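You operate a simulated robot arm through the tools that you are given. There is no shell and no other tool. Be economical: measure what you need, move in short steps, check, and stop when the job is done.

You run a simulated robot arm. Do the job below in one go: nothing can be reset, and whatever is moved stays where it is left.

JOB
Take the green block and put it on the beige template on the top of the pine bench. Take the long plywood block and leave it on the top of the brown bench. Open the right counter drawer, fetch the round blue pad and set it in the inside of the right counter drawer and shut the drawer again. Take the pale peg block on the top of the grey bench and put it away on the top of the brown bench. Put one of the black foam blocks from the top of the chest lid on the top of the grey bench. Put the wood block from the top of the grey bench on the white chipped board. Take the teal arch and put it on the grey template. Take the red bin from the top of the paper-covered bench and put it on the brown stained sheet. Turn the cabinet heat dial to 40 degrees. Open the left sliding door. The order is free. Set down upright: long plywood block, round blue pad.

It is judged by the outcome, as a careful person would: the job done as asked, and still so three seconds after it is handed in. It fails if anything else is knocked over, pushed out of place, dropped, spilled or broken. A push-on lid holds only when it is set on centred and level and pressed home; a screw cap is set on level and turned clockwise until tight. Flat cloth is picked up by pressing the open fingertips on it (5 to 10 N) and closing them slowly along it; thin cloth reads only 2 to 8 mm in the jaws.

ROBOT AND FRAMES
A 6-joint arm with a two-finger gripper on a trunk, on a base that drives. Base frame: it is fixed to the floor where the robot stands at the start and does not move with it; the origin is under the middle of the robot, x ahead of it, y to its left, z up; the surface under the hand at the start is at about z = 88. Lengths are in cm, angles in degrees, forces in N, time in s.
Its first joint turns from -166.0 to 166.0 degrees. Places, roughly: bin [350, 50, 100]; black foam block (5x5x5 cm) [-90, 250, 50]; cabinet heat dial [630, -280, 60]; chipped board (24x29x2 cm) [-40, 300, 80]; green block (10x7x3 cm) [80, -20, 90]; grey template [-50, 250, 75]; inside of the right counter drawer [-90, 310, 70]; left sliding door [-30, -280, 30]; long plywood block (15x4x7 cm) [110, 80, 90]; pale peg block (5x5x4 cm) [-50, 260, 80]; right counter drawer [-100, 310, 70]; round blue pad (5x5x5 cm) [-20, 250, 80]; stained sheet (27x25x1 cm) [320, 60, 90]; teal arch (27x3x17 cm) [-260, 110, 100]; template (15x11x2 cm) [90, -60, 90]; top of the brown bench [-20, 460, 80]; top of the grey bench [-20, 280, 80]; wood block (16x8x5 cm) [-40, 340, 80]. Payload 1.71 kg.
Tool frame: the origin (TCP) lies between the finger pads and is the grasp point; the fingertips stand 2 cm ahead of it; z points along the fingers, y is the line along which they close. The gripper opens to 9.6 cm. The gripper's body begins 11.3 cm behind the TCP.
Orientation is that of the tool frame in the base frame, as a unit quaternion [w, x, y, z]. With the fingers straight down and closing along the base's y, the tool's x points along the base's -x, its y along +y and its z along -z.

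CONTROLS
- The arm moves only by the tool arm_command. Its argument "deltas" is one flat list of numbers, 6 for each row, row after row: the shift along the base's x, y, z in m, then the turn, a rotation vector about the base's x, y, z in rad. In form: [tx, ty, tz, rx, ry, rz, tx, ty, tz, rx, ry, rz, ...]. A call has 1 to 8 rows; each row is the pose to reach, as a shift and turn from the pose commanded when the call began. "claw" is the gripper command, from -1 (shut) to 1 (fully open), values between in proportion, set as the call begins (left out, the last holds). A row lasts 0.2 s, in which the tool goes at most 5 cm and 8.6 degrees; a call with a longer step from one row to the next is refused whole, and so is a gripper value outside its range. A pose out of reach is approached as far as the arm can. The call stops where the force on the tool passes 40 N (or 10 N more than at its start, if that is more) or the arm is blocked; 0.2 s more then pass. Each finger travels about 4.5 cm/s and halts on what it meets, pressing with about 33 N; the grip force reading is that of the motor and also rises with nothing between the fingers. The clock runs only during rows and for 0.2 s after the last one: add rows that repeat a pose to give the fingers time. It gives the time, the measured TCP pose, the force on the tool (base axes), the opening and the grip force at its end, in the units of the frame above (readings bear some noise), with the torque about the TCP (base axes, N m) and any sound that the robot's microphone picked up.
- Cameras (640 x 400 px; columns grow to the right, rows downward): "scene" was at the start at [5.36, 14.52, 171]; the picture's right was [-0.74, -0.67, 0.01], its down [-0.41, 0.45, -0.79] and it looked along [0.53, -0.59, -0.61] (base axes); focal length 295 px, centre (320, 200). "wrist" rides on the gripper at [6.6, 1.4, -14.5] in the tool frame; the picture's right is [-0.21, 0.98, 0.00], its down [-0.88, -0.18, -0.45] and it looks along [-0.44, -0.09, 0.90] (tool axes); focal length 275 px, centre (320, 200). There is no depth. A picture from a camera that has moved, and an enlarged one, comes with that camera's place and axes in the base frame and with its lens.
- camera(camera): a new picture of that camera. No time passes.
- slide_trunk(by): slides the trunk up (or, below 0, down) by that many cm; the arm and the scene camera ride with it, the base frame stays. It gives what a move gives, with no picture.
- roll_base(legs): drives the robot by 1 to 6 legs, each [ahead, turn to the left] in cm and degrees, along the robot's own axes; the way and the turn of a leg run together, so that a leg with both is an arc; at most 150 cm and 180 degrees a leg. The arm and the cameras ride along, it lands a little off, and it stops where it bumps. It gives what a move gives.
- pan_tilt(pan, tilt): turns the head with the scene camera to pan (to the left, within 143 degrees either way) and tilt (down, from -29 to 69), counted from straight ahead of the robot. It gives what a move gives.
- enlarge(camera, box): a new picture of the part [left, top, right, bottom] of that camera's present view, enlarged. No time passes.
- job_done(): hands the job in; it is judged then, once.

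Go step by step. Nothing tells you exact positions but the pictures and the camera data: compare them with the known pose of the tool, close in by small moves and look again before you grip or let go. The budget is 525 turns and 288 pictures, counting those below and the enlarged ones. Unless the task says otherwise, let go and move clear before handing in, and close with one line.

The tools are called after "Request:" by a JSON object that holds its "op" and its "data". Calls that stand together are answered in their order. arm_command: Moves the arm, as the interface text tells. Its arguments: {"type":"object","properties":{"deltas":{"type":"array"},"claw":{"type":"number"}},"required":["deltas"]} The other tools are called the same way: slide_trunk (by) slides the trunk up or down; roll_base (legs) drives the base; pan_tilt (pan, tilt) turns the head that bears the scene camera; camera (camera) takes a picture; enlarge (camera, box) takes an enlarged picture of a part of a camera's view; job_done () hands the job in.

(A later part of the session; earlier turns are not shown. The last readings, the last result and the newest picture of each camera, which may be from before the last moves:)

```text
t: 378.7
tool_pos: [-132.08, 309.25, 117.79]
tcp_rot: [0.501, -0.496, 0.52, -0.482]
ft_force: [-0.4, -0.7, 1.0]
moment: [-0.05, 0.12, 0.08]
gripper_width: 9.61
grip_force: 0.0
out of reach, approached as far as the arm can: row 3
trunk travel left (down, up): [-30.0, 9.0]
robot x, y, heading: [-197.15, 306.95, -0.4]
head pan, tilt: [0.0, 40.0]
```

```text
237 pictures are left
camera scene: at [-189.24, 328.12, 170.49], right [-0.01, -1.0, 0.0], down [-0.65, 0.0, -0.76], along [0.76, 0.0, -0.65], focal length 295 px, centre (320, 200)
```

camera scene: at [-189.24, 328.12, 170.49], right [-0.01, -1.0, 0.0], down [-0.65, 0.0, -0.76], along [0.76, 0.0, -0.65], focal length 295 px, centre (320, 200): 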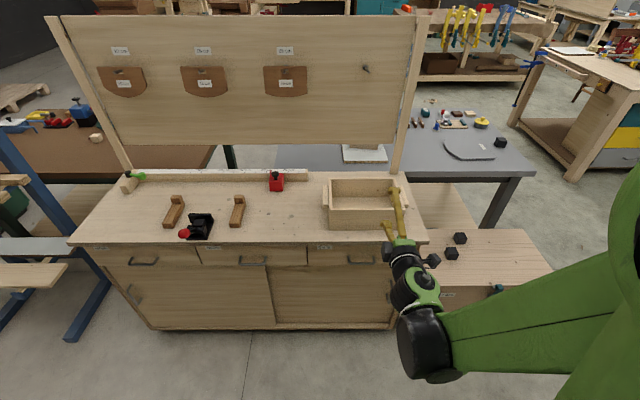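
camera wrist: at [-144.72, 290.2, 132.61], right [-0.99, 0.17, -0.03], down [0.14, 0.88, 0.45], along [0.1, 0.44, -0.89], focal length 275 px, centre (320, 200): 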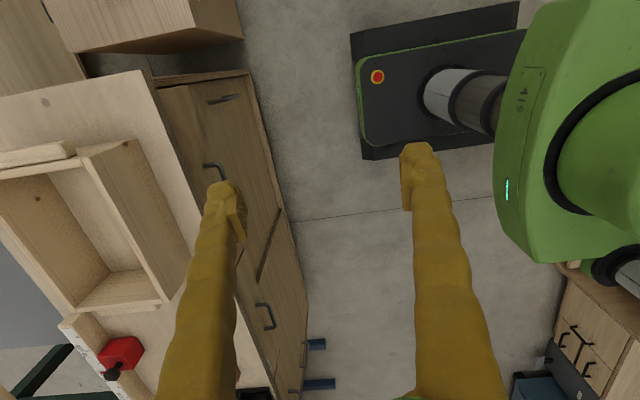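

Tool is horizontal and points at the counter. Lower the trunk fully, then move the tool down to handle height at a distance.

Request:
{"op": "slide_trunk", "data": {"by": -28}}

Request:
{"op": "arm_command", "data": {"deltas": [0, 0, -0.04, 0, 0, 0, 0, 0, -0.08, 0, 0, 0, 0, 0, -0.12, 0, 0, 0, 0, 0, -0.16, 0, 0, 0, 0, 0, -0.2, 0, 0, 0, 0, 0, -0.23, 0, 0, 0]}}

Request:
{"op": "camera", "data": {"camera": "wrist"}}

Request:
{"op": "enlarge", "data": {"camera": "scene", "box": [300, 180, 500, 305]}}

```text
t: 381.5
tool_pos: [-132.13, 309.36, 89.98]
tcp_rot: [-0.483, 0.513, -0.499, 0.504]
ft_force: [0.8, 0.6, -0.3]
moment: [0.01, -0.01, 0.01]
gripper_width: 9.59
grip_force: 0.2
trunk travel left (down, up): [-2.0, 37.0]
robot x, y, heading: [-197.31, 307.44, -0.1]
head pan, tilt: [0.0, 40.0]
```

```text
t: 382.9
tool_pos: [-123.46, 311.22, 82.76]
tcp_rot: [-0.481, 0.515, -0.5, 0.503]
ft_force: [-0.5, 0.2, -0.4]
moment: [0.0, 0.08, -0.01]
gripper_width: 9.61
grip_force: 0.1
out of reach, approached as far as the arm can: row 1, 2, 3, 4, 5, 6
trunk travel left (down, up): [-2.0, 37.0]
robot x, y, heading: [-197.08, 307.59, -0.3]
head pan, tilt: [0.0, 40.0]
```

```text
236 pictures are left
camera wrist: at [-138.15, 304.82, 81.96], right [-0.03, 0.17, -0.98], down [-0.43, 0.89, 0.17], along [0.9, 0.43, 0.05], focal length 275 px, centre (320, 200)
```

wrist: 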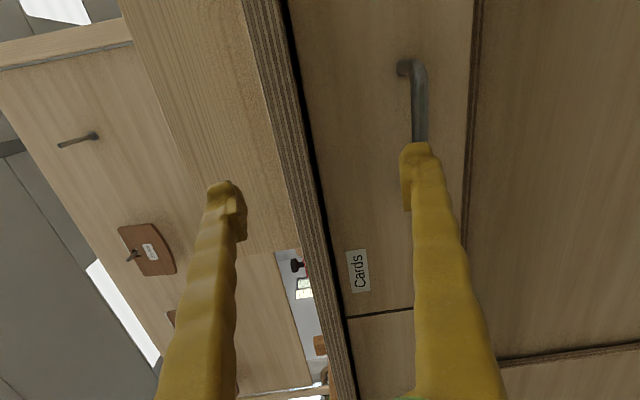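

```text
3.20 times, centred on (400, 242) of scene
camera zoom: at [-189.68, 328.1, 142.49], right [-0.01, -1.0, 0.0], down [-0.65, 0.0, -0.76], along [0.76, 0.0, -0.65], focal length 944 px, centre (64, 64)
```

zoom: 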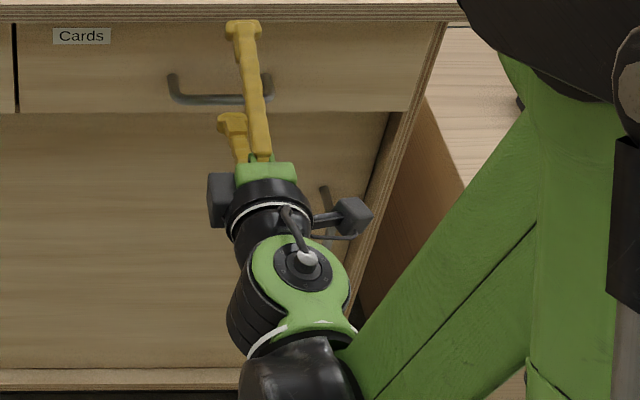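

The horizontal pose can't get that low here. I'll use a 45° downward pitch instead so the fingers straddle the bar diagonally.

Request:
{"op": "arm_command", "data": {"deltas": [-0.01, 0, 0, 0, 0.14, 0, -0.02, 0, 0, 0, 0.28, 0, -0.03, 0, 0, 0, 0.42, 0, -0.03, 0, 0, 0, 0.56, 0, -0.03, 0, 0, 0, 0.7, 0, -0.03, 0, 0, 0, 0.785, 0]}}

Request:
{"op": "camera", "data": {"camera": "wrist"}}

```text
t: 384.3
tool_pos: [-126.64, 310.62, 82.74]
tcp_rot: [-0.255, 0.666, -0.646, 0.271]
ft_force: [0.3, 0.0, 0.0]
moment: [-0.01, -0.02, 0.0]
gripper_width: 9.59
grip_force: 0.2
out of reach, approached as far as the arm can: row 1
trunk travel left (down, up): [-2.0, 37.0]
robot x, y, heading: [-197.06, 307.19, -0.2]
head pan, tilt: [0.0, 40.0]
```

```text
234 pictures are left
camera wrist: at [-137.7, 304.23, 92.43], right [-0.71, 0.17, -0.68], down [-0.19, 0.89, 0.42], along [0.68, 0.43, -0.6], focal length 275 px, centre (320, 200)
```

wrist: 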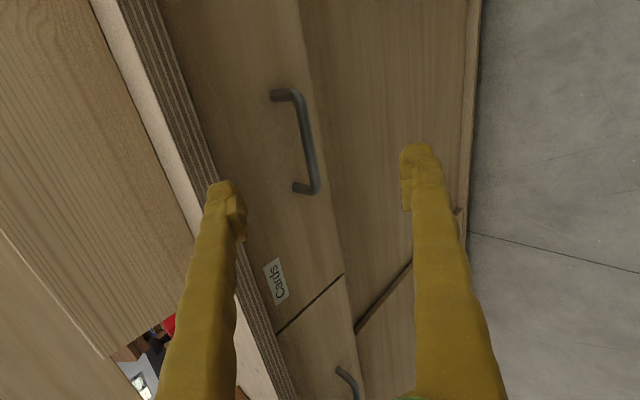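

Re-triangulated with three views: bar at ≈ (-116, 311, 73.5). I'll test a shallower pitch (~20° below horizontal) near that height, still in front of the handle.

Request:
{"op": "arm_command", "data": {"deltas": [-0.005, 0, -0.01, 0, -0.14, 0, -0.01, 0, -0.02, 0, -0.28, 0, -0.015, 0, -0.03, 0, -0.4, 0, -0.015, 0, -0.03, 0, -0.4, 0]}}

Request:
{"op": "camera", "data": {"camera": "wrist"}}

```text
t: 385.3
tool_pos: [-128.26, 310.38, 79.81]
tcp_rot: [-0.379, 0.599, -0.582, 0.399]
ft_force: [0.1, 0.0, 0.9]
moment: [0.0, 0.0, 0.0]
gripper_width: 9.61
grip_force: 0.1
trunk travel left (down, up): [-2.0, 37.0]
robot x, y, heading: [-197.41, 306.98, -0.5]
head pan, tilt: [0.0, 40.0]
```

```text
233 pictures are left
camera wrist: at [-142.23, 304.01, 84.45], right [-0.39, 0.17, -0.91], down [-0.34, 0.89, 0.31], along [0.86, 0.43, -0.28], focal length 275 px, centre (320, 200)
```

wrist: 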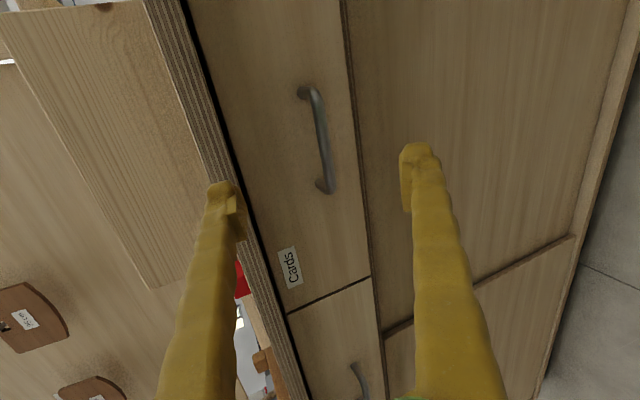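

Feasible. Narrow the jaws to ~4 cm and approach along the tool axis toward the bar.

Request:
{"op": "arm_command", "data": {"deltas": [0.02, 0.003, -0.008, 0, 0, 0, 0.04, 0.004, -0.018, 0, 0, 0, 0.06, 0.004, -0.027, 0, 0, 0, 0.075, 0.004, -0.033, 0, 0, 0], "claw": -0.1}}

Request:
{"op": "camera", "data": {"camera": "wrist"}}

Request:
{"op": "enlarge", "data": {"camera": "scene", "box": [300, 160, 460, 260]}}

```text
t: 386.3
tool_pos: [-120.82, 310.94, 76.57]
tcp_rot: [-0.378, 0.601, -0.58, 0.399]
ft_force: [-0.3, 0.3, 0.3]
moment: [0.02, 0.03, 0.0]
gripper_width: 4.34
grip_force: 0.1
trunk travel left (down, up): [-2.0, 37.0]
robot x, y, heading: [-197.14, 307.1, -0.6]
head pan, tilt: [0.0, 40.0]
```

```text
232 pictures are left
camera wrist: at [-134.74, 304.55, 81.28], right [-0.39, 0.17, -0.91], down [-0.34, 0.89, 0.31], along [0.86, 0.43, -0.29], focal length 275 px, centre (320, 200)
```

wrist: 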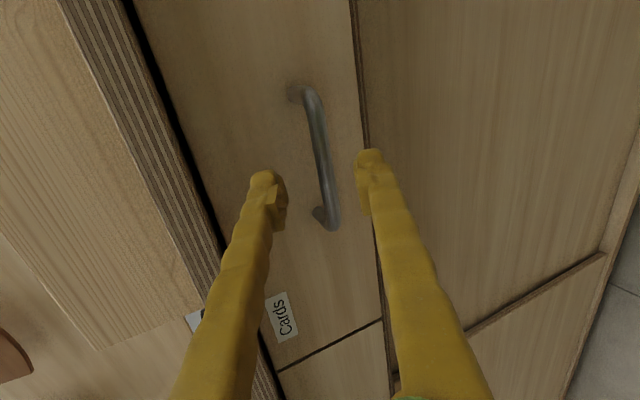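

```text
4.00 times, centred on (380, 210) of scene
camera zoom: at [-189.66, 328.12, 142.49], right [-0.01, -1.0, 0.0], down [-0.65, 0.0, -0.76], along [0.76, 0.0, -0.65], focal length 1179 px, centre (80, 160)
```

zoom: 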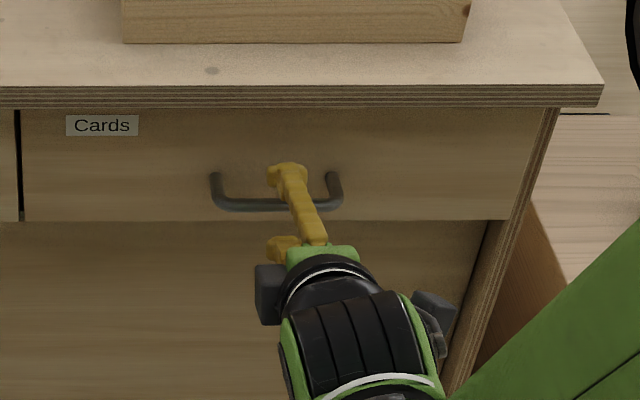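

Bar lies between the fingers. Advance the remaining ~4.5 cm and close.

Request:
{"op": "arm_command", "data": {"deltas": [0.015, 0, -0.007, 0, 0, 0, 0.03, 0, -0.014, 0, 0, 0, 0.042, 0, -0.02, 0, 0, 0]}}

Request:
{"op": "arm_command", "data": {"deltas": [0, 0, 0, 0, 0, 0, 0, 0, 0, 0, 0, 0, 0, 0, 0, 0, 0, 0, 0, 0, 0, 0, 0, 0], "claw": -1}}

Request:
{"op": "camera", "data": {"camera": "wrist"}}

```text
t: 387.1
tool_pos: [-116.85, 310.85, 74.59]
tcp_rot: [-0.379, 0.599, -0.581, 0.4]
ft_force: [-28.3, 3.1, 9.8]
moment: [0.0, -0.9, 0.05]
gripper_width: 4.36
grip_force: 0.2
trunk travel left (down, up): [-2.0, 37.0]
robot x, y, heading: [-197.41, 307.15, -0.5]
head pan, tilt: [0.0, 40.0]
```

```text
t: 388.1
tool_pos: [-116.54, 310.71, 74.24]
tcp_rot: [-0.379, 0.599, -0.582, 0.399]
ft_force: [0.5, 0.0, 3.8]
moment: [0.69, 0.01, -0.3]
gripper_width: 0.59
grip_force: 33.9
trunk travel left (down, up): [-2.0, 37.0]
robot x, y, heading: [-197.39, 307.31, -0.3]
head pan, tilt: [0.0, 40.0]
```

```text
230 pictures are left
camera wrist: at [-130.52, 304.44, 79.02], right [-0.39, 0.17, -0.91], down [-0.34, 0.89, 0.31], along [0.86, 0.43, -0.29], focal length 275 px, centre (320, 200)
```

wrist: 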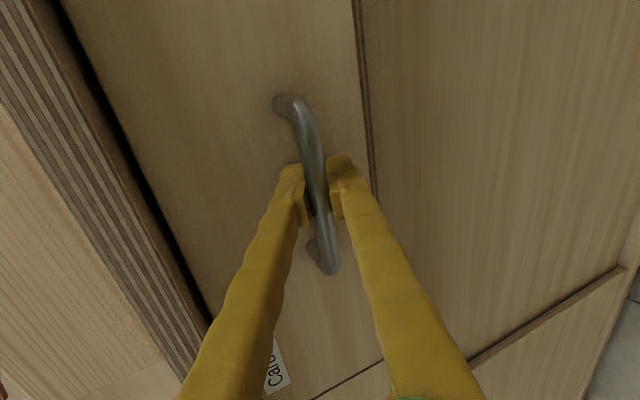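

Bar gripped. Pull the drawer out along -x.

Request:
{"op": "arm_command", "data": {"deltas": [-0.02, 0, 0, 0, 0, 0, -0.045, 0, 0, 0, 0, 0, -0.075, 0, 0, 0, 0, 0, -0.105, 0, 0, 0, 0, 0, -0.135, 0, 0, 0, 0, 0, -0.165, 0, 0, 0, 0, 0, -0.195, 0, 0, 0, 0, 0, -0.22, 0, 0, 0, 0, 0]}}

Request:
{"op": "camera", "data": {"camera": "scene"}}

```text
t: 389.2
tool_pos: [-129.22, 310.74, 75.06]
tcp_rot: [-0.379, 0.6, -0.583, 0.396]
ft_force: [-1.0, 5.2, -85.8]
moment: [0.65, -0.84, -0.26]
gripper_width: 1.81
grip_force: 34.9
out of reach, approached as far as the arm can: row 5
trunk travel left (down, up): [-2.0, 37.0]
robot x, y, heading: [-197.63, 307.2, -0.3]
head pan, tilt: [0.0, 40.0]
stopped in row 5: the force on the tool passed its limit at 63 N (the readings are from after the stop); the commanded pose is now the measured one
```

```text
229 pictures are left
camera scene: at [-189.17, 328.19, 142.32], right [-0.01, -1.0, 0.0], down [-0.66, 0.0, -0.75], along [0.75, 0.0, -0.66], focal length 295 px, centre (320, 200)
```

scene: 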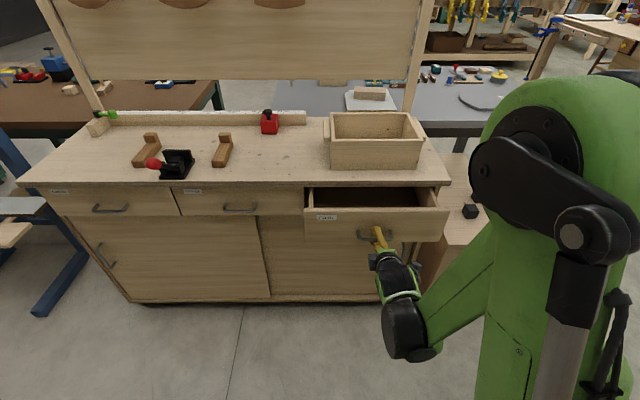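

Drawer is ~12.5 cm open, but the arm hit its folding limit and is straining vertically. Relax z, then pull the rest by rolling the base back.

Request:
{"op": "arm_command", "data": {"deltas": [0, 0, -0.004, 0, 0, 0, 0, 0, -0.008, 0, 0, 0]}}

```text
t: 389.8
tool_pos: [-129.08, 310.71, 75.14]
tcp_rot: [-0.378, 0.599, -0.583, 0.398]
ft_force: [-0.8, 3.8, -83.6]
moment: [0.72, -0.55, 0.01]
gripper_width: 1.94
grip_force: 35.1
out of reach, approached as far as the arm can: row 1, 2
trunk travel left (down, up): [-2.0, 37.0]
robot x, y, heading: [-197.29, 307.22, -0.4]
head pan, tilt: [0.0, 40.0]
```

Request:
{"op": "slide_trunk", "data": {"by": -0.9}}

```text
t: 390.4
tool_pos: [-129.18, 310.84, 74.75]
tcp_rot: [-0.38, 0.599, -0.581, 0.4]
ft_force: [1.3, -3.0, -26.7]
moment: [0.59, -0.08, -0.3]
gripper_width: 0.69
grip_force: 34.7
trunk travel left (down, up): [-1.1, 37.9]
robot x, y, heading: [-197.4, 306.95, -0.0]
head pan, tilt: [0.0, 40.0]
```

Strain is mostly gone. Roll the base back 8 cm to pull the drawer further.

Request:
{"op": "roll_base", "data": {"legs": [[-8, 0]]}}

Request:
{"op": "camera", "data": {"camera": "scene"}}

```text
t: 391.6
tool_pos: [-137.13, 310.77, 74.66]
tcp_rot: [-0.381, 0.598, -0.581, 0.399]
ft_force: [1.7, -13.9, -4.9]
moment: [0.65, 0.01, -0.28]
gripper_width: 0.64
grip_force: 34.9
trunk travel left (down, up): [-1.1, 37.9]
robot x, y, heading: [-205.26, 307.11, -0.5]
head pan, tilt: [0.0, 40.0]
```

```text
228 pictures are left
camera scene: at [-197.6, 328.09, 141.61], right [-0.01, -1.0, 0.0], down [-0.65, 0.0, -0.76], along [0.76, 0.0, -0.65], focal length 295 px, centre (320, 200)
```

scene: 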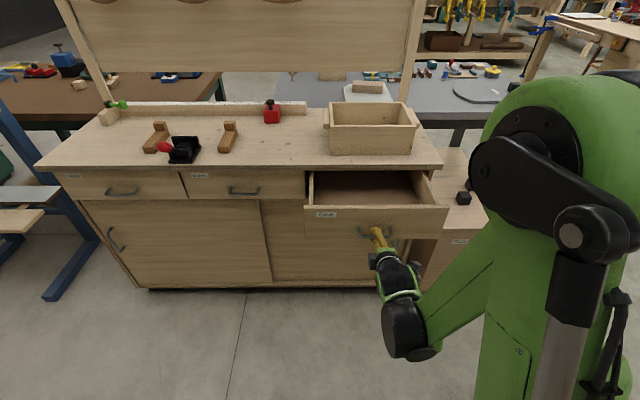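

Drawer is open ~20 cm. Open the jaws slightly and back out along the tool axis.

Request:
{"op": "arm_command", "data": {"deltas": [0, 0, 0, 0, 0, 0, 0, 0, 0, 0, 0, 0, 0, 0, 0, 0, 0, 0], "claw": -0.1}}

Request:
{"op": "roll_base", "data": {"legs": [[-4.5, 0]]}}

Request:
{"op": "camera", "data": {"camera": "wrist"}}

```text
t: 392.4
tool_pos: [-138.37, 310.76, 75.59]
tcp_rot: [-0.384, 0.596, -0.578, 0.404]
ft_force: [-0.6, 0.4, 0.5]
moment: [0.0, 0.01, -0.02]
gripper_width: 4.33
grip_force: 0.1
trunk travel left (down, up): [-1.1, 37.9]
robot x, y, heading: [-205.64, 307.25, -0.1]
head pan, tilt: [0.0, 40.0]
```

```text
t: 393.4
tool_pos: [-142.96, 310.97, 75.68]
tcp_rot: [-0.385, 0.596, -0.578, 0.404]
ft_force: [-0.5, -0.3, 0.1]
moment: [0.02, -0.02, 0.0]
gripper_width: 4.34
grip_force: 0.0
trunk travel left (down, up): [-1.1, 37.9]
robot x, y, heading: [-209.61, 307.36, -0.3]
head pan, tilt: [0.0, 40.0]
```

```text
227 pictures are left
camera wrist: at [-156.98, 304.48, 80.02], right [-0.37, 0.17, -0.91], down [-0.35, 0.89, 0.31], along [0.86, 0.43, -0.27], focal length 275 px, centre (320, 200)
```

wrist: 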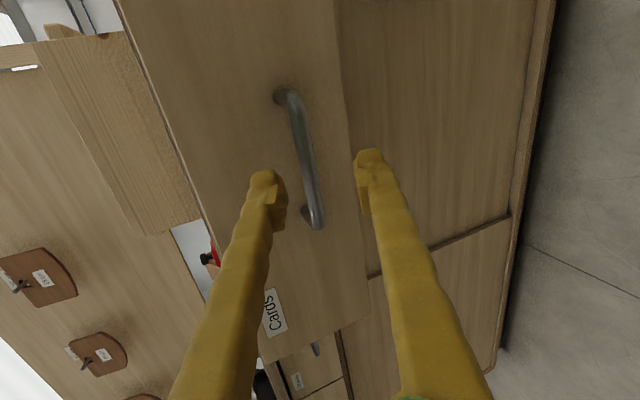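

Clear of the handle. Raise the trunk and return the tool to pointing down.

Request:
{"op": "slide_trunk", "data": {"by": 28.9}}

Request:
{"op": "arm_command", "data": {"deltas": [0, 0, 0.02, 0, 0.145, 0, 0, 0, 0.04, 0, 0.29, 0, 0, 0, 0.06, 0, 0.435, 0, 0, 0, 0.08, 0, 0.58, 0, 0, 0, 0.1, 0, 0.725, 0, 0, 0, 0.12, 0, 0.87, 0, 0, 0, 0.13, 0, 1.015, 0, 0, 0, 0.13, 0, 1.16, 0], "claw": 1}}

Request:
{"op": "camera", "data": {"camera": "scene"}}

```text
t: 396.3
tool_pos: [-144.1, 310.96, 105.52]
tcp_rot: [-0.39, 0.594, -0.574, 0.408]
ft_force: [-0.9, 0.2, -0.8]
moment: [0.02, 0.02, -0.01]
gripper_width: 4.32
grip_force: 0.2
trunk travel left (down, up): [-30.0, 9.0]
robot x, y, heading: [-209.76, 307.16, -0.3]
head pan, tilt: [0.0, 40.0]
```

```text
t: 398.1
tool_pos: [-144.09, 310.93, 118.58]
tcp_rot: [-0.01, 0.72, -0.694, 0.015]
ft_force: [0.3, -0.6, 0.3]
moment: [0.0, 0.01, -0.03]
gripper_width: 9.6
grip_force: 0.0
trunk travel left (down, up): [-30.0, 9.0]
robot x, y, heading: [-210.26, 307.26, -0.2]
head pan, tilt: [0.0, 40.0]
```

```text
226 pictures are left
camera scene: at [-201.77, 328.21, 170.48], right [0.0, -1.0, 0.0], down [-0.66, 0.0, -0.76], along [0.76, 0.0, -0.66], focal length 295 px, centre (320, 200)
```

scene: 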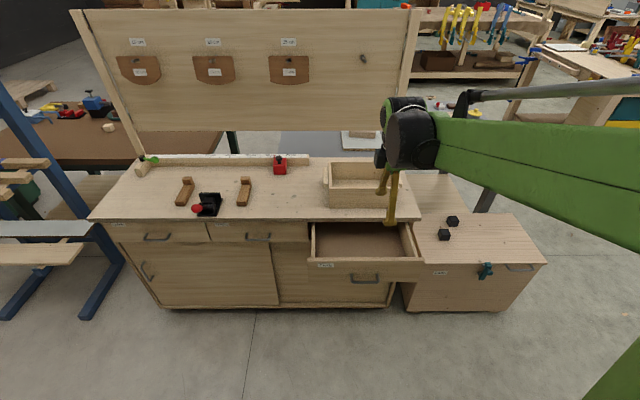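

Drawer is open and empty. Now drive to the south end of the grey bench for the blue pad.

Request:
{"op": "roll_base", "data": {"legs": [[15, 0], [0, -90], [145, 0], [0, 90], [145, 0]]}}

```text
t: 430.3
tool_pos: [3.4, 166.55, 118.51]
tcp_rot: [-0.012, 0.723, -0.691, 0.016]
ft_force: [-0.5, -0.6, 0.7]
moment: [0.05, -0.01, 0.0]
gripper_width: 9.62
grip_force: 0.0
trunk travel left (down, up): [-30.0, 9.0]
robot x, y, heading: [-62.22, 162.31, 0.3]
head pan, tilt: [0.0, 40.0]
```

Request:
{"op": "roll_base", "data": {"legs": [[27, 0], [0, 90]]}}

Request:
{"op": "camera", "data": {"camera": "scene"}}

```text
t: 438.5
tool_pos: [-36.44, 226.69, 119.51]
tcp_rot: [-0.026, 1.0, 0.004, 0.005]
ft_force: [0.2, 0.2, -0.1]
moment: [0.03, 0.01, 0.0]
gripper_width: 9.62
grip_force: 0.1
trunk travel left (down, up): [-30.0, 9.0]
robot x, y, heading: [-34.34, 162.18, 88.2]
head pan, tilt: [0.0, 40.0]
```

```text
225 pictures are left
camera scene: at [-55.12, 171.4, 170.49], right [1.0, -0.03, 0.0], down [-0.02, -0.65, -0.76], along [0.02, 0.76, -0.65], focal length 295 px, centre (320, 200)
```

scene: 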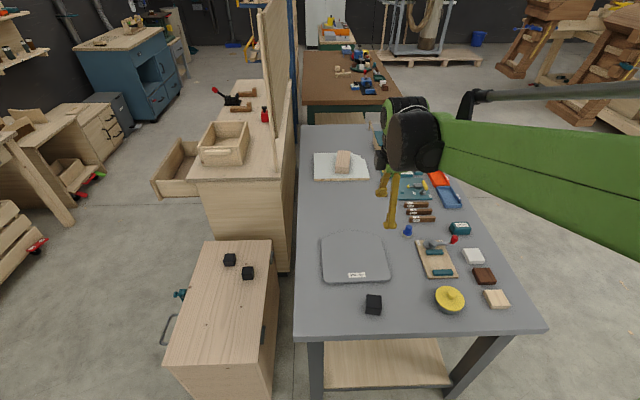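

Pad near (-17, 254). Move the tool over there with leveling and look.

Request:
{"op": "arm_command", "data": {"deltas": [0.035, 0.02, -0.01, -0.013, 0.003, 0, 0.07, 0.045, -0.03, -0.026, 0.005, 0, 0.11, 0.07, -0.05, -0.04, 0.008, 0, 0.14, 0.1, -0.07, -0.052, 0.01, 0, 0.165, 0.13, -0.09, -0.052, 0.01, 0, 0.185, 0.17, -0.11, -0.052, 0.01, 0, 0.19, 0.2, -0.13, -0.052, 0.01, 0, 0.19, 0.23, -0.15, -0.052, 0.01, 0]}}

Request:
{"op": "camera", "data": {"camera": "wrist"}}

```text
refused: row 3 steps farther than a row can; nothing moved
```

```text
224 pictures are left
camera wrist: at [-30.08, 224.67, 133.9], right [-0.2, -0.98, -0.05], down [-0.88, 0.15, 0.45], along [-0.43, 0.14, -0.89], focal length 275 px, centre (320, 200)
```

wrist: 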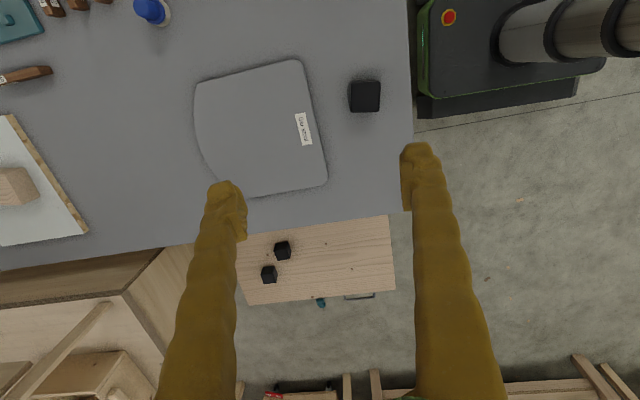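

Request:
{"op": "arm_command", "data": {"deltas": [0.03, 0.02, 0, -0.013, 0.003, 0, 0.06, 0.045, -0.01, -0.026, 0.005, 0, 0.09, 0.07, -0.03, -0.04, 0.008, 0, 0.12, 0.1, -0.05, -0.052, 0.01, 0, 0.15, 0.13, -0.07, -0.052, 0.01, 0, 0.18, 0.16, -0.09, -0.052, 0.01, 0, 0.19, 0.195, -0.11, -0.052, 0.01, 0, 0.19, 0.23, -0.13, -0.052, 0.01, 0]}}

Request:
{"op": "camera", "data": {"camera": "wrist"}}

```text
t: 440.3
tool_pos: [-17.23, 247.47, 107.33]
tcp_rot: [-0.008, 1.0, 0.004, 0.0]
ft_force: [0.0, -0.6, 0.4]
moment: [0.05, 0.0, 0.02]
gripper_width: 9.62
grip_force: 0.0
trunk travel left (down, up): [-30.0, 9.0]
robot x, y, heading: [-34.11, 162.52, 88.2]
head pan, tilt: [0.0, 40.0]
```

```text
223 pictures are left
camera wrist: at [-10.78, 245.98, 121.83], right [-0.2, -0.98, -0.02], down [-0.88, 0.17, 0.45], along [-0.44, 0.1, -0.89], focal length 275 px, centre (320, 200)
```

wrist: 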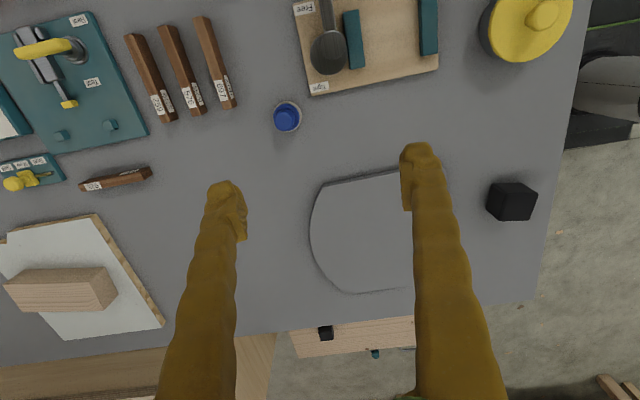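

Pad at ≈ (-16.5, 252.2). Narrow jaws to ~7.5 cm to stay clear of the brown sticks and descend for a closer look.

Request:
{"op": "arm_command", "data": {"deltas": [0.005, 0.025, -0.03, 0.01, 0, 0, 0.008, 0.047, -0.06, 0.0, 0, 0, 0.008, 0.047, -0.1, 0, 0, 0, 0.008, 0.047, -0.14, 0, 0, 0, 0.008, 0.047, -0.15, 0, 0, 0], "claw": 0.55}}

Request:
{"op": "camera", "data": {"camera": "wrist"}}

```text
t: 441.5
tool_pos: [-16.41, 252.59, 92.5]
tcp_rot: [-0.008, 1.0, 0.004, 0.0]
ft_force: [0.1, 1.0, -0.8]
moment: [-0.02, 0.01, -0.01]
gripper_width: 7.44
grip_force: 0.0
trunk travel left (down, up): [-30.0, 9.0]
robot x, y, heading: [-34.11, 162.65, 88.1]
head pan, tilt: [0.0, 40.0]
```

```text
222 pictures are left
camera wrist: at [-10.01, 251.07, 106.87], right [-0.2, -0.98, -0.01], down [-0.88, 0.17, 0.45], along [-0.44, 0.1, -0.89], focal length 275 px, centre (320, 200)
```

wrist: 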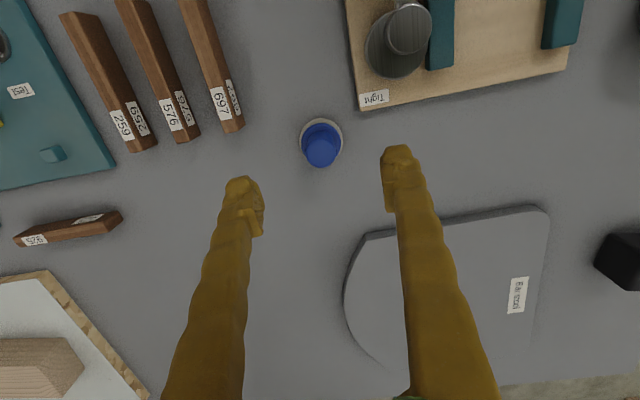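

Request:
{"op": "enlarge", "data": {"camera": "wrist", "box": [260, 90, 380, 165]}}

Request:
{"op": "enlarge", "data": {"camera": "scene", "box": [370, 200, 450, 250]}}

```text
5.33 times, centred on (320, 128) of wrist
camera zoom: at [-10.01, 251.07, 106.87], right [-0.2, -0.98, -0.01], down [-0.88, 0.17, 0.45], along [-0.44, 0.1, -0.89], focal length 1468 px, centre (320, 587)
```

zoom: 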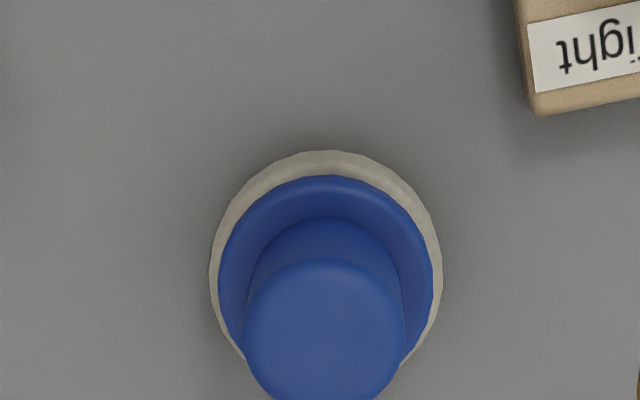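

```text
8.00 times, centred on (410, 225) of scene
camera zoom: at [-55.09, 171.52, 170.49], right [1.0, -0.03, 0.0], down [-0.02, -0.65, -0.76], along [0.02, 0.76, -0.66], focal length 2359 px, centre (-400, 0)
```

zoom: 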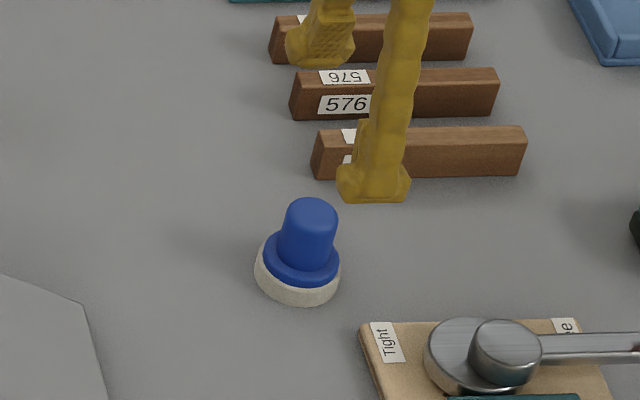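

It's a polishing pad with a knob, centre (-16.5, 252.6). I'll grip the knob with the tips just above the flange.

Request:
{"op": "arm_command", "data": {"deltas": [0, 0, -0.04, 0, 0, 0, 0, 0, -0.07, 0, 0, 0, 0, 0, -0.082, 0, 0, 0, 0, 0, -0.082, 0, 0, 0]}}

Request:
{"op": "arm_command", "data": {"deltas": [0, 0, 0, 0, 0, 0, 0, 0, 0, 0, 0, 0, 0, 0, 0, 0, 0, 0, 0, 0, 0, 0, 0, 0, 0, 0, 0, 0, 0, 0], "claw": -1}}

Request:
{"op": "camera", "data": {"camera": "wrist"}}

```text
t: 442.5
tool_pos: [-16.47, 252.58, 84.13]
tcp_rot: [-0.007, 1.0, 0.004, 0.0]
ft_force: [0.3, 0.5, 0.0]
moment: [-0.03, 0.02, -0.03]
gripper_width: 7.44
grip_force: 0.1
trunk travel left (down, up): [-30.0, 9.0]
robot x, y, heading: [-34.38, 162.49, 88.3]
head pan, tilt: [0.0, 40.0]
```

```text
t: 443.7
tool_pos: [-16.53, 252.52, 84.18]
tcp_rot: [-0.008, 1.0, 0.004, 0.0]
ft_force: [-0.7, -0.2, 0.9]
moment: [0.0, 0.01, -0.01]
gripper_width: 2.41
grip_force: 32.9
trunk travel left (down, up): [-30.0, 9.0]
robot x, y, heading: [-34.48, 162.64, 88.1]
head pan, tilt: [0.0, 40.0]
```

```text
219 pictures are left
camera wrist: at [-10.09, 251.1, 98.57], right [-0.2, -0.98, -0.02], down [-0.88, 0.17, 0.45], along [-0.44, 0.1, -0.89], focal length 275 px, centre (320, 200)
```

wrist: 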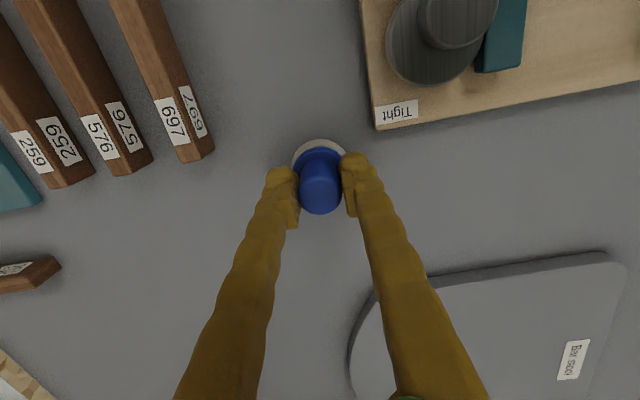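

Gripped the knob. Lift and retract.

Request:
{"op": "arm_command", "data": {"deltas": [0, 0, 0.045, 0, 0, 0, 0, 0, 0.09, 0, 0, 0, -0.01, -0.02, 0.13, 0, 0, 0, -0.02, -0.05, 0.165, 0, 0, 0, -0.03, -0.08, 0.2, 0, 0, 0, -0.04, -0.115, 0.23, 0, 0, 0, -0.06, -0.15, 0.26, 0, 0, 0, -0.08, -0.19, 0.28, 0, 0, 0]}}

Request:
{"op": "arm_command", "data": {"deltas": [-0.02, -0.04, 0.01, 0, 0, 0, -0.04, -0.08, 0.02, 0, 0, 0, -0.06, -0.12, 0.03, 0, 0, 0, -0.08, -0.16, 0.04, 0, 0, 0]}}

```text
refused: row 7 steps farther than a row can; nothing moved
```

```text
t: 444.7
tool_pos: [-24.59, 236.54, 88.63]
tcp_rot: [-0.007, 1.0, 0.003, 0.0]
ft_force: [0.2, -0.2, -0.2]
moment: [0.02, 0.02, 0.01]
gripper_width: 2.38
grip_force: 33.1
trunk travel left (down, up): [-30.0, 9.0]
robot x, y, heading: [-34.32, 162.52, 88.2]
head pan, tilt: [0.0, 40.0]
```

The first call was refused and only the shallow second one ran; let me check nothing got touched.

Request:
{"op": "camera", "data": {"camera": "scene"}}

Request:
{"op": "arm_command", "data": {"deltas": [0, 0, 0.045, 0, 0, 0, 0, 0, 0.09, 0, 0, 0, 0, 0, 0.135, 0, 0, 0, 0, 0, 0.18, 0, 0, 0, 0, 0, 0.22, 0, 0, 0, 0, 0, 0.26, 0, 0, 0]}}

```text
218 pictures are left
camera scene: at [-55.09, 171.43, 170.49], right [1.0, -0.03, 0.0], down [-0.02, -0.65, -0.76], along [0.02, 0.76, -0.65], focal length 295 px, centre (320, 200)
```

scene: 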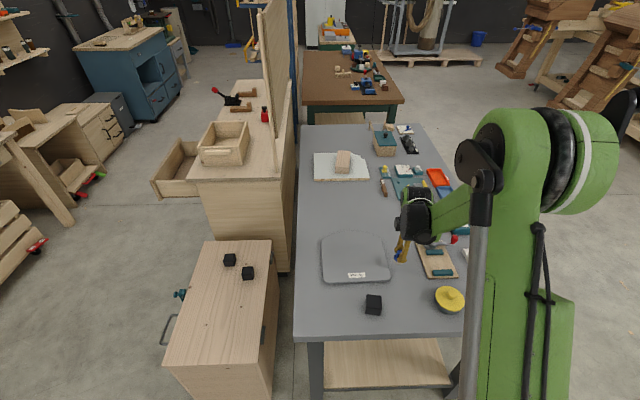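

```text
t: 446.1
tool_pos: [-24.74, 236.44, 114.25]
tcp_rot: [-0.008, 1.0, 0.003, 0.001]
ft_force: [0.4, 0.2, -0.2]
moment: [-0.03, -0.02, 0.0]
gripper_width: 2.4
grip_force: 32.9
trunk travel left (down, up): [-30.0, 9.0]
robot x, y, heading: [-34.01, 162.24, 88.3]
head pan, tilt: [0.0, 40.0]
```

All undisturbed. Retract then drive back to the drawer.

Request:
{"op": "arm_command", "data": {"deltas": [-0.015, -0.04, 0.005, 0, 0, 0, -0.03, -0.08, 0.01, 0, 0, 0, -0.045, -0.12, 0.015, 0, 0, 0, -0.06, -0.16, 0.02, 0, 0, 0, -0.075, -0.2, 0.03, 0, 0, 0]}}

Request:
{"op": "roll_base", "data": {"legs": [[-12, 0], [0, 91.8], [145, 0]]}}

```text
t: 447.3
tool_pos: [-31.98, 216.7, 117.53]
tcp_rot: [-0.009, 1.0, 0.004, 0.0]
ft_force: [-0.5, -0.4, 0.1]
moment: [0.08, 0.02, -0.04]
gripper_width: 2.4
grip_force: 32.7
trunk travel left (down, up): [-30.0, 9.0]
robot x, y, heading: [-34.15, 162.48, 88.3]
head pan, tilt: [0.0, 40.0]
```

```text
t: 464.2
tool_pos: [-234.6, 154.82, 117.36]
tcp_rot: [-0.005, 0.705, 0.71, -0.005]
ft_force: [0.0, 0.3, -1.2]
moment: [0.04, 0.02, -0.02]
gripper_width: 2.39
grip_force: 33.1
trunk travel left (down, up): [-30.0, 9.0]
robot x, y, heading: [-180.39, 152.77, 177.9]
head pan, tilt: [0.0, 40.0]
```

Request:
{"op": "roll_base", "data": {"legs": [[12, 0], [0, -87.9], [148, 0], [0, -90]]}}

Request:
{"op": "camera", "data": {"camera": "scene"}}

Request:
{"op": "camera", "data": {"camera": "wrist"}}

```text
t: 487.1
tool_pos: [-141.99, 302.41, 118.16]
tcp_rot: [-0.011, 0.73, -0.684, 0.01]
ft_force: [0.0, -0.3, -0.3]
moment: [0.01, 0.0, 0.01]
gripper_width: 2.37
grip_force: 33.3
trunk travel left (down, up): [-30.0, 9.0]
robot x, y, heading: [-194.5, 301.57, 1.4]
head pan, tilt: [0.0, 40.0]
```

```text
217 pictures are left
camera scene: at [-187.24, 322.89, 170.48], right [0.03, -1.0, 0.0], down [-0.65, -0.02, -0.76], along [0.76, 0.02, -0.65], focal length 295 px, centre (320, 200)
```

scene: 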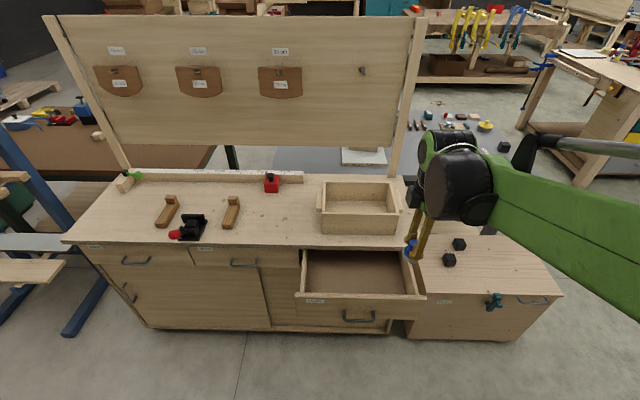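

```text
216 pictures are left
camera wrist: at [-143.57, 295.71, 132.52], right [-0.99, 0.14, -0.03], down [0.11, 0.89, 0.45], along [0.09, 0.44, -0.89], focal length 275 px, centre (320, 200)
```

wrist: 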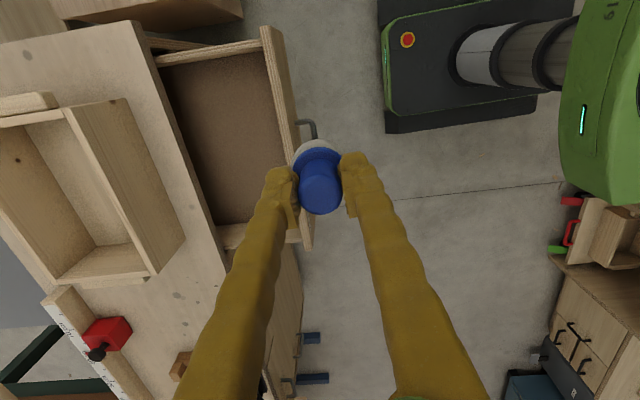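

The drawer's opening spans x ≈ -132…-115, y ≈ 291…331. I'll bring the pad over (-123.5, 311).

Request:
{"op": "arm_command", "data": {"deltas": [0.045, 0.02, 0, 0, 0, 0, 0.09, 0.04, 0, 0, 0, 0, 0.135, 0.06, 0, 0, 0, 0, 0.175, 0.08, 0, 0, 0, 0, 0.175, 0.085, 0, 0, 0, 0]}}

Request:
{"op": "slide_trunk", "data": {"by": -18}}

Request:
{"op": "camera", "data": {"camera": "wrist"}}

Request:
{"op": "camera", "data": {"camera": "scene"}}

```text
t: 488.3
tool_pos: [-125.42, 310.88, 118.52]
tcp_rot: [-0.014, 0.729, -0.684, 0.014]
ft_force: [2.4, 0.9, -0.8]
moment: [-0.01, 0.24, -0.03]
gripper_width: 2.39
grip_force: 33.4
trunk travel left (down, up): [-30.0, 9.0]
robot x, y, heading: [-194.79, 301.84, 1.5]
head pan, tilt: [0.0, 40.0]
```

```text
t: 490.3
tool_pos: [-126.2, 310.94, 100.86]
tcp_rot: [-0.017, 0.729, -0.684, 0.016]
ft_force: [-1.0, 0.2, 0.3]
moment: [-0.04, -0.01, 0.0]
gripper_width: 2.36
grip_force: 33.4
trunk travel left (down, up): [-12.0, 27.0]
robot x, y, heading: [-194.7, 302.03, 1.3]
head pan, tilt: [0.0, 40.0]
```

```text
215 pictures are left
camera wrist: at [-127.93, 304.24, 115.27], right [-0.99, 0.14, -0.04], down [0.11, 0.89, 0.45], along [0.1, 0.44, -0.89], focal length 275 px, centre (320, 200)
```

wrist: 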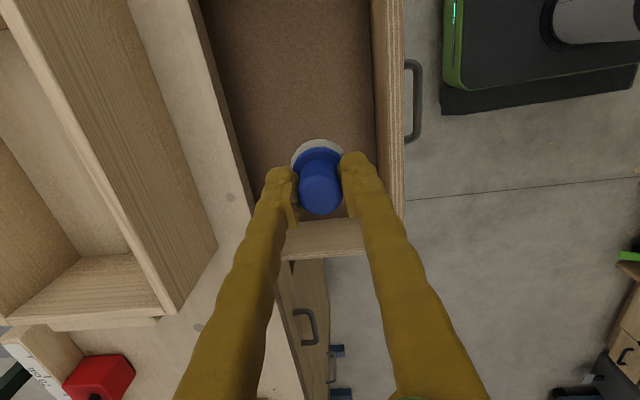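

```text
214 pictures are left
camera scene: at [-187.51, 322.89, 152.5], right [0.03, -1.0, 0.0], down [-0.65, -0.02, -0.76], along [0.76, 0.02, -0.65], focal length 295 px, centre (320, 200)
```

scene: 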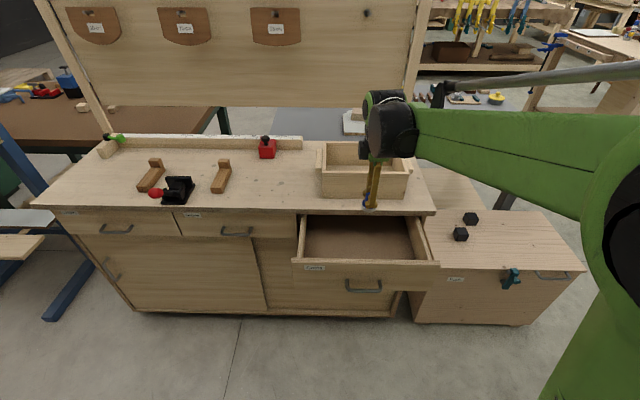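

Centre the pad in the opening, level the tool, and lower.

Request:
{"op": "arm_command", "data": {"deltas": [0.012, 0, 0, 0, 0.025, 0, 0.024, 0, -0.02, 0, 0.045, 0, 0.024, 0, -0.06, 0, 0.045, 0, 0.024, 0, -0.1, 0, 0.045, 0, 0.024, 0, -0.14, 0, 0.045, 0, 0.024, 0, -0.18, 0, 0.045, 0, 0.024, 0, -0.21, 0, 0.045, 0]}}

Request:
{"op": "camera", "data": {"camera": "wrist"}}

```text
t: 491.9
tool_pos: [-123.86, 310.72, 79.96]
tcp_rot: [-0.001, 0.729, -0.684, 0.0]
ft_force: [0.1, 0.8, -0.6]
moment: [0.0, -0.02, 0.0]
gripper_width: 2.37
grip_force: 33.1
trunk travel left (down, up): [-12.0, 27.0]
robot x, y, heading: [-194.79, 301.53, 1.7]
head pan, tilt: [0.0, 40.0]
```

```text
213 pictures are left
camera wrist: at [-124.93, 304.11, 94.41], right [-0.99, 0.14, 0.0], down [0.13, 0.89, 0.45], along [0.06, 0.44, -0.89], focal length 275 px, centre (320, 200)
```

wrist: 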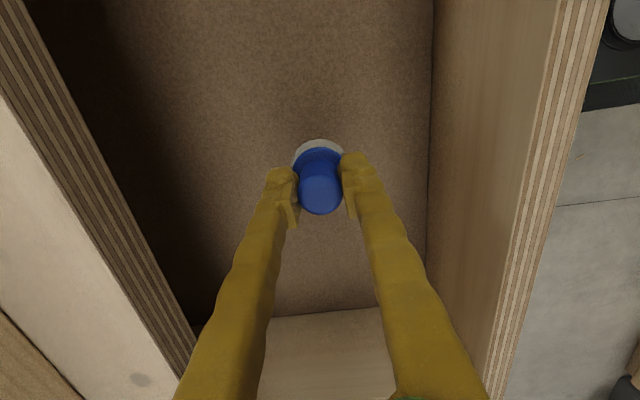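

Well centred inside. Continue down in small steps until contact.

Request:
{"op": "arm_command", "data": {"deltas": [0, 0, -0.02, 0, 0, 0, 0, 0, -0.035, 0, 0, 0, 0, 0, -0.045, 0, 0, 0, 0, 0, -0.052, 0, 0, 0, 0, 0, -0.057, 0, 0, 0]}}

```text
t: 492.9
tool_pos: [-125.0, 310.71, 76.09]
tcp_rot: [-0.007, 0.73, -0.684, 0.005]
ft_force: [-0.4, -0.1, -0.3]
moment: [0.0, -0.05, 0.0]
gripper_width: 2.39
grip_force: 33.4
trunk travel left (down, up): [-12.0, 27.0]
robot x, y, heading: [-195.13, 301.63, 1.3]
head pan, tilt: [0.0, 40.0]
stopped in row 5: the force on the tool passed its limit at 58 N (the readings are from after the stop); the commanded pose is now the measured one
```

Request:
{"op": "arm_command", "data": {"deltas": [0.004, 0, -0.004, 0, 0.01, 0, 0.008, 0, -0.008, 0, 0.017, 0]}}

Request:
{"op": "arm_command", "data": {"deltas": [0, 0, -0.003, 0, 0, 0]}}

```text
t: 493.5
tool_pos: [-124.08, 310.74, 75.17]
tcp_rot: [0.0, 0.729, -0.684, -0.002]
ft_force: [-0.2, 0.5, -0.2]
moment: [0.0, 0.0, 0.01]
gripper_width: 2.35
grip_force: 32.8
trunk travel left (down, up): [-12.0, 27.0]
robot x, y, heading: [-194.71, 301.49, 1.3]
head pan, tilt: [0.0, 40.0]
```

```text
t: 494.1
tool_pos: [-125.33, 310.67, 76.01]
tcp_rot: [-0.006, 0.73, -0.684, 0.005]
ft_force: [-0.5, -0.2, -0.1]
moment: [-0.01, -0.1, 0.02]
gripper_width: 2.4
grip_force: 32.5
trunk travel left (down, up): [-12.0, 27.0]
robot x, y, heading: [-194.9, 301.88, 1.6]
head pan, tilt: [0.0, 40.0]
stopped in row 1: the force on the tool passed its limit at 43 N (the readings are from after the stop); the commanded pose is now the measured one
```

Contact is at ≈ 75.0. Lower to just at that and release.

Request:
{"op": "arm_command", "data": {"deltas": [0.006, 0, -0.004, 0, 0.01, 0, 0.011, 0, -0.009, 0, 0.016, 0, 0.011, 0, -0.009, 0, 0.016, 0]}}

Request:
{"op": "arm_command", "data": {"deltas": [0, 0, -0.001, 0, 0, 0]}}

```text
t: 494.9
tool_pos: [-124.12, 310.7, 75.17]
tcp_rot: [0.001, 0.73, -0.684, -0.002]
ft_force: [-0.7, 1.8, 16.4]
moment: [0.0, -0.05, 0.0]
gripper_width: 2.38
grip_force: 33.0
trunk travel left (down, up): [-12.0, 27.0]
robot x, y, heading: [-195.05, 301.79, 1.3]
head pan, tilt: [0.0, 40.0]
```

```text
t: 495.3
tool_pos: [-125.39, 310.76, 76.21]
tcp_rot: [-0.006, 0.73, -0.683, 0.003]
ft_force: [-0.3, 0.3, 0.1]
moment: [0.02, -0.07, -0.01]
gripper_width: 2.37
grip_force: 33.3
trunk travel left (down, up): [-12.0, 27.0]
robot x, y, heading: [-194.58, 301.56, 1.5]
head pan, tilt: [0.0, 40.0]
stopped in row 1: the force on the tool passed its limit at 42 N (the readings are from after the stop); the commanded pose is now the measured one
```

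Already touching at 75.17 before the extra step. Return there and open partly.

Request:
{"op": "arm_command", "data": {"deltas": [0.006, 0, -0.005, 0, 0.008, 0, 0.012, 0, -0.01, 0, 0.014, 0]}}

Request:
{"op": "arm_command", "data": {"deltas": [0, 0, 0, 0, 0, 0, 0, 0, 0, 0, 0, 0, 0, 0, 0.02, 0, 0, 0, 0, 0, 0.06, 0, 0, 0, 0, 0, 0.1, 0, 0, 0, 0, 0, 0.15, 0, 0, 0, 0, 0, 0.2, 0, 0, 0], "claw": 0.1}}

Request:
{"op": "camera", "data": {"camera": "wrist"}}

```text
t: 495.9
tool_pos: [-124.04, 310.76, 75.14]
tcp_rot: [-0.001, 0.73, -0.683, -0.002]
ft_force: [-0.1, 1.3, 26.8]
moment: [0.0, -0.01, -0.02]
gripper_width: 2.35
grip_force: 33.3
trunk travel left (down, up): [-12.0, 27.0]
robot x, y, heading: [-194.61, 301.62, 1.3]
head pan, tilt: [0.0, 40.0]
```

```text
t: 497.5
tool_pos: [-124.06, 310.29, 94.98]
tcp_rot: [-0.001, 0.729, -0.684, -0.003]
ft_force: [0.5, 0.3, -0.8]
moment: [0.0, 0.05, -0.02]
gripper_width: 5.28
grip_force: 0.0
trunk travel left (down, up): [-12.0, 27.0]
robot x, y, heading: [-194.89, 301.87, 1.7]
head pan, tilt: [0.0, 40.0]
```

```text
212 pictures are left
camera wrist: at [-125.12, 303.65, 109.41], right [-0.99, 0.14, 0.0], down [0.13, 0.88, 0.45], along [0.06, 0.44, -0.89], focal length 275 px, centre (320, 200)
```

wrist: 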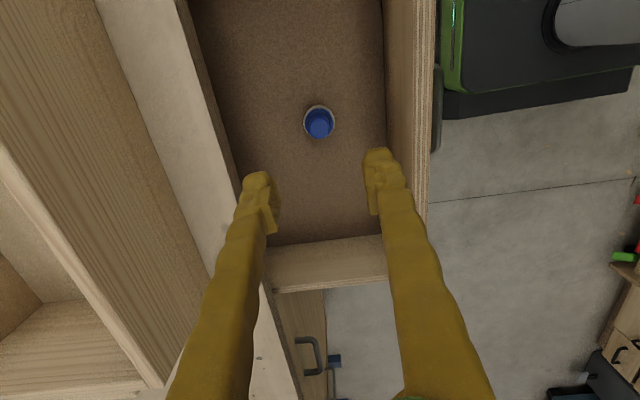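

Pad stands in the drawer. Now back out in front of the drawer, rotating so jaws close along y, to push it shut on the handle bar.

Request:
{"op": "arm_command", "data": {"deltas": [0, 0, 0.03, 0, 0, -0.145, -0.03, 0, 0.05, 0, 0, -0.29, -0.06, 0, 0.05, 0, 0, -0.435, -0.09, 0, 0.05, 0, 0, -0.58, -0.12, 0, 0.05, 0, 0, -0.725, -0.15, 0, 0.05, 0, 0, -0.87, -0.18, 0, 0.05, 0, 0, -1.015, -0.21, 0.005, 0.05, 0, 0, -1.16], "claw": -1}}

Request:
{"op": "arm_command", "data": {"deltas": [-0.01, 0, 0, 0, 0, -0.145, -0.02, 0, -0.02, 0, 0, -0.29, -0.02, 0, -0.06, 0, 0, -0.435, -0.02, 0, -0.1, 0, 0, -0.47, -0.02, 0, -0.14, 0, 0, -0.47]}}

Request:
{"op": "camera", "data": {"camera": "wrist"}}

```text
t: 499.3
tool_pos: [-144.97, 311.29, 100.01]
tcp_rot: [0.001, -0.234, 0.972, 0.002]
ft_force: [1.0, 0.4, 0.5]
moment: [-0.01, 0.05, -0.03]
gripper_width: 0.0
grip_force: 29.5
trunk travel left (down, up): [-12.0, 27.0]
robot x, y, heading: [-194.66, 301.9, 1.5]
head pan, tilt: [0.0, 40.0]
```

```text
t: 500.5
tool_pos: [-147.01, 311.32, 86.01]
tcp_rot: [0.001, -0.002, 1.0, 0.001]
ft_force: [-0.6, -0.8, 1.0]
moment: [0.03, -0.07, 0.04]
gripper_width: 0.0
grip_force: 29.3
trunk travel left (down, up): [-12.0, 27.0]
robot x, y, heading: [-194.73, 301.78, 1.6]
head pan, tilt: [0.0, 40.0]
```

```text
211 pictures are left
camera wrist: at [-153.72, 312.72, 100.37], right [0.2, 0.98, 0.0], down [0.88, -0.18, 0.45], along [0.44, -0.09, -0.89], focal length 275 px, centre (320, 200)
```

wrist: 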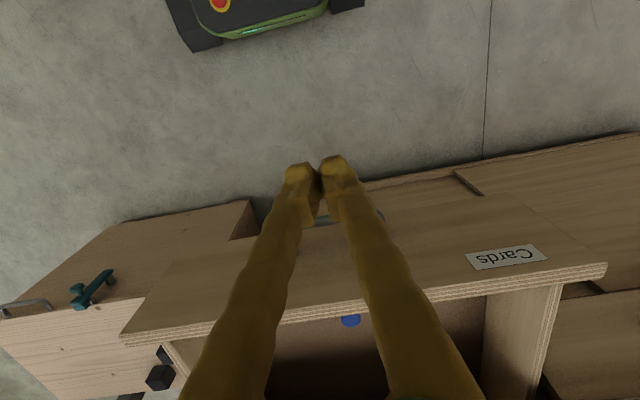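

Request:
{"op": "arm_command", "data": {"deltas": [0, 0.004, -0.04, 0, 0, 0, 0, 0.006, -0.08, 0, 0, 0, 0, 0.006, -0.118, 0, 0, 0]}}

Request:
{"op": "arm_command", "data": {"deltas": [0.02, 0, 0, 0, 0, 0, 0.04, 0, 0, 0, 0, 0, 0.06, 0, 0, 0, 0, 0, 0.085, 0, 0, 0, 0, 0, 0.11, 0, 0, 0, 0, 0, 0.135, 0, 0, 0, 0, 0, 0.16, 0, 0, 0, 0, 0, 0.185, 0, 0, 0, 0, 0]}}

Request:
{"op": "camera", "data": {"camera": "wrist"}}

```text
t: 501.3
tool_pos: [-147.07, 311.77, 74.12]
tcp_rot: [0.002, -0.004, 1.0, 0.001]
ft_force: [0.5, 0.0, -0.1]
moment: [0.02, -0.07, 0.01]
gripper_width: 0.0
grip_force: 29.5
trunk travel left (down, up): [-12.0, 27.0]
robot x, y, heading: [-194.57, 301.8, 1.4]
head pan, tilt: [0.0, 40.0]
```

```text
t: 503.1
tool_pos: [-128.54, 311.65, 74.16]
tcp_rot: [0.002, -0.004, 1.0, 0.001]
ft_force: [0.6, 0.1, 0.5]
moment: [0.04, -0.01, -0.01]
gripper_width: 0.0
grip_force: 29.1
trunk travel left (down, up): [-12.0, 27.0]
robot x, y, heading: [-194.98, 301.94, 1.5]
head pan, tilt: [0.0, 40.0]
```

```text
210 pictures are left
camera wrist: at [-135.33, 313.09, 88.67], right [0.2, 0.98, 0.0], down [0.88, -0.18, 0.45], along [0.44, -0.09, -0.89], focal length 275 px, centre (320, 200)
```

wrist: 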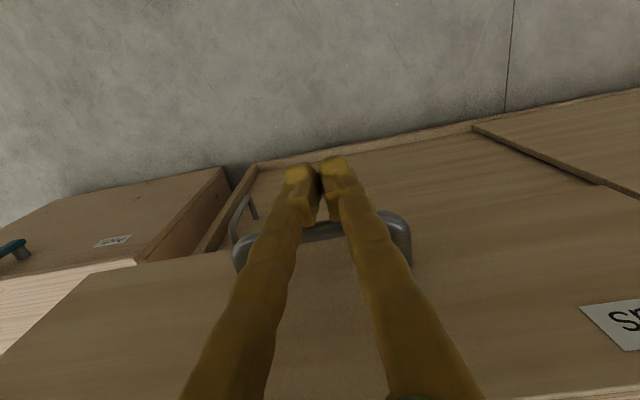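

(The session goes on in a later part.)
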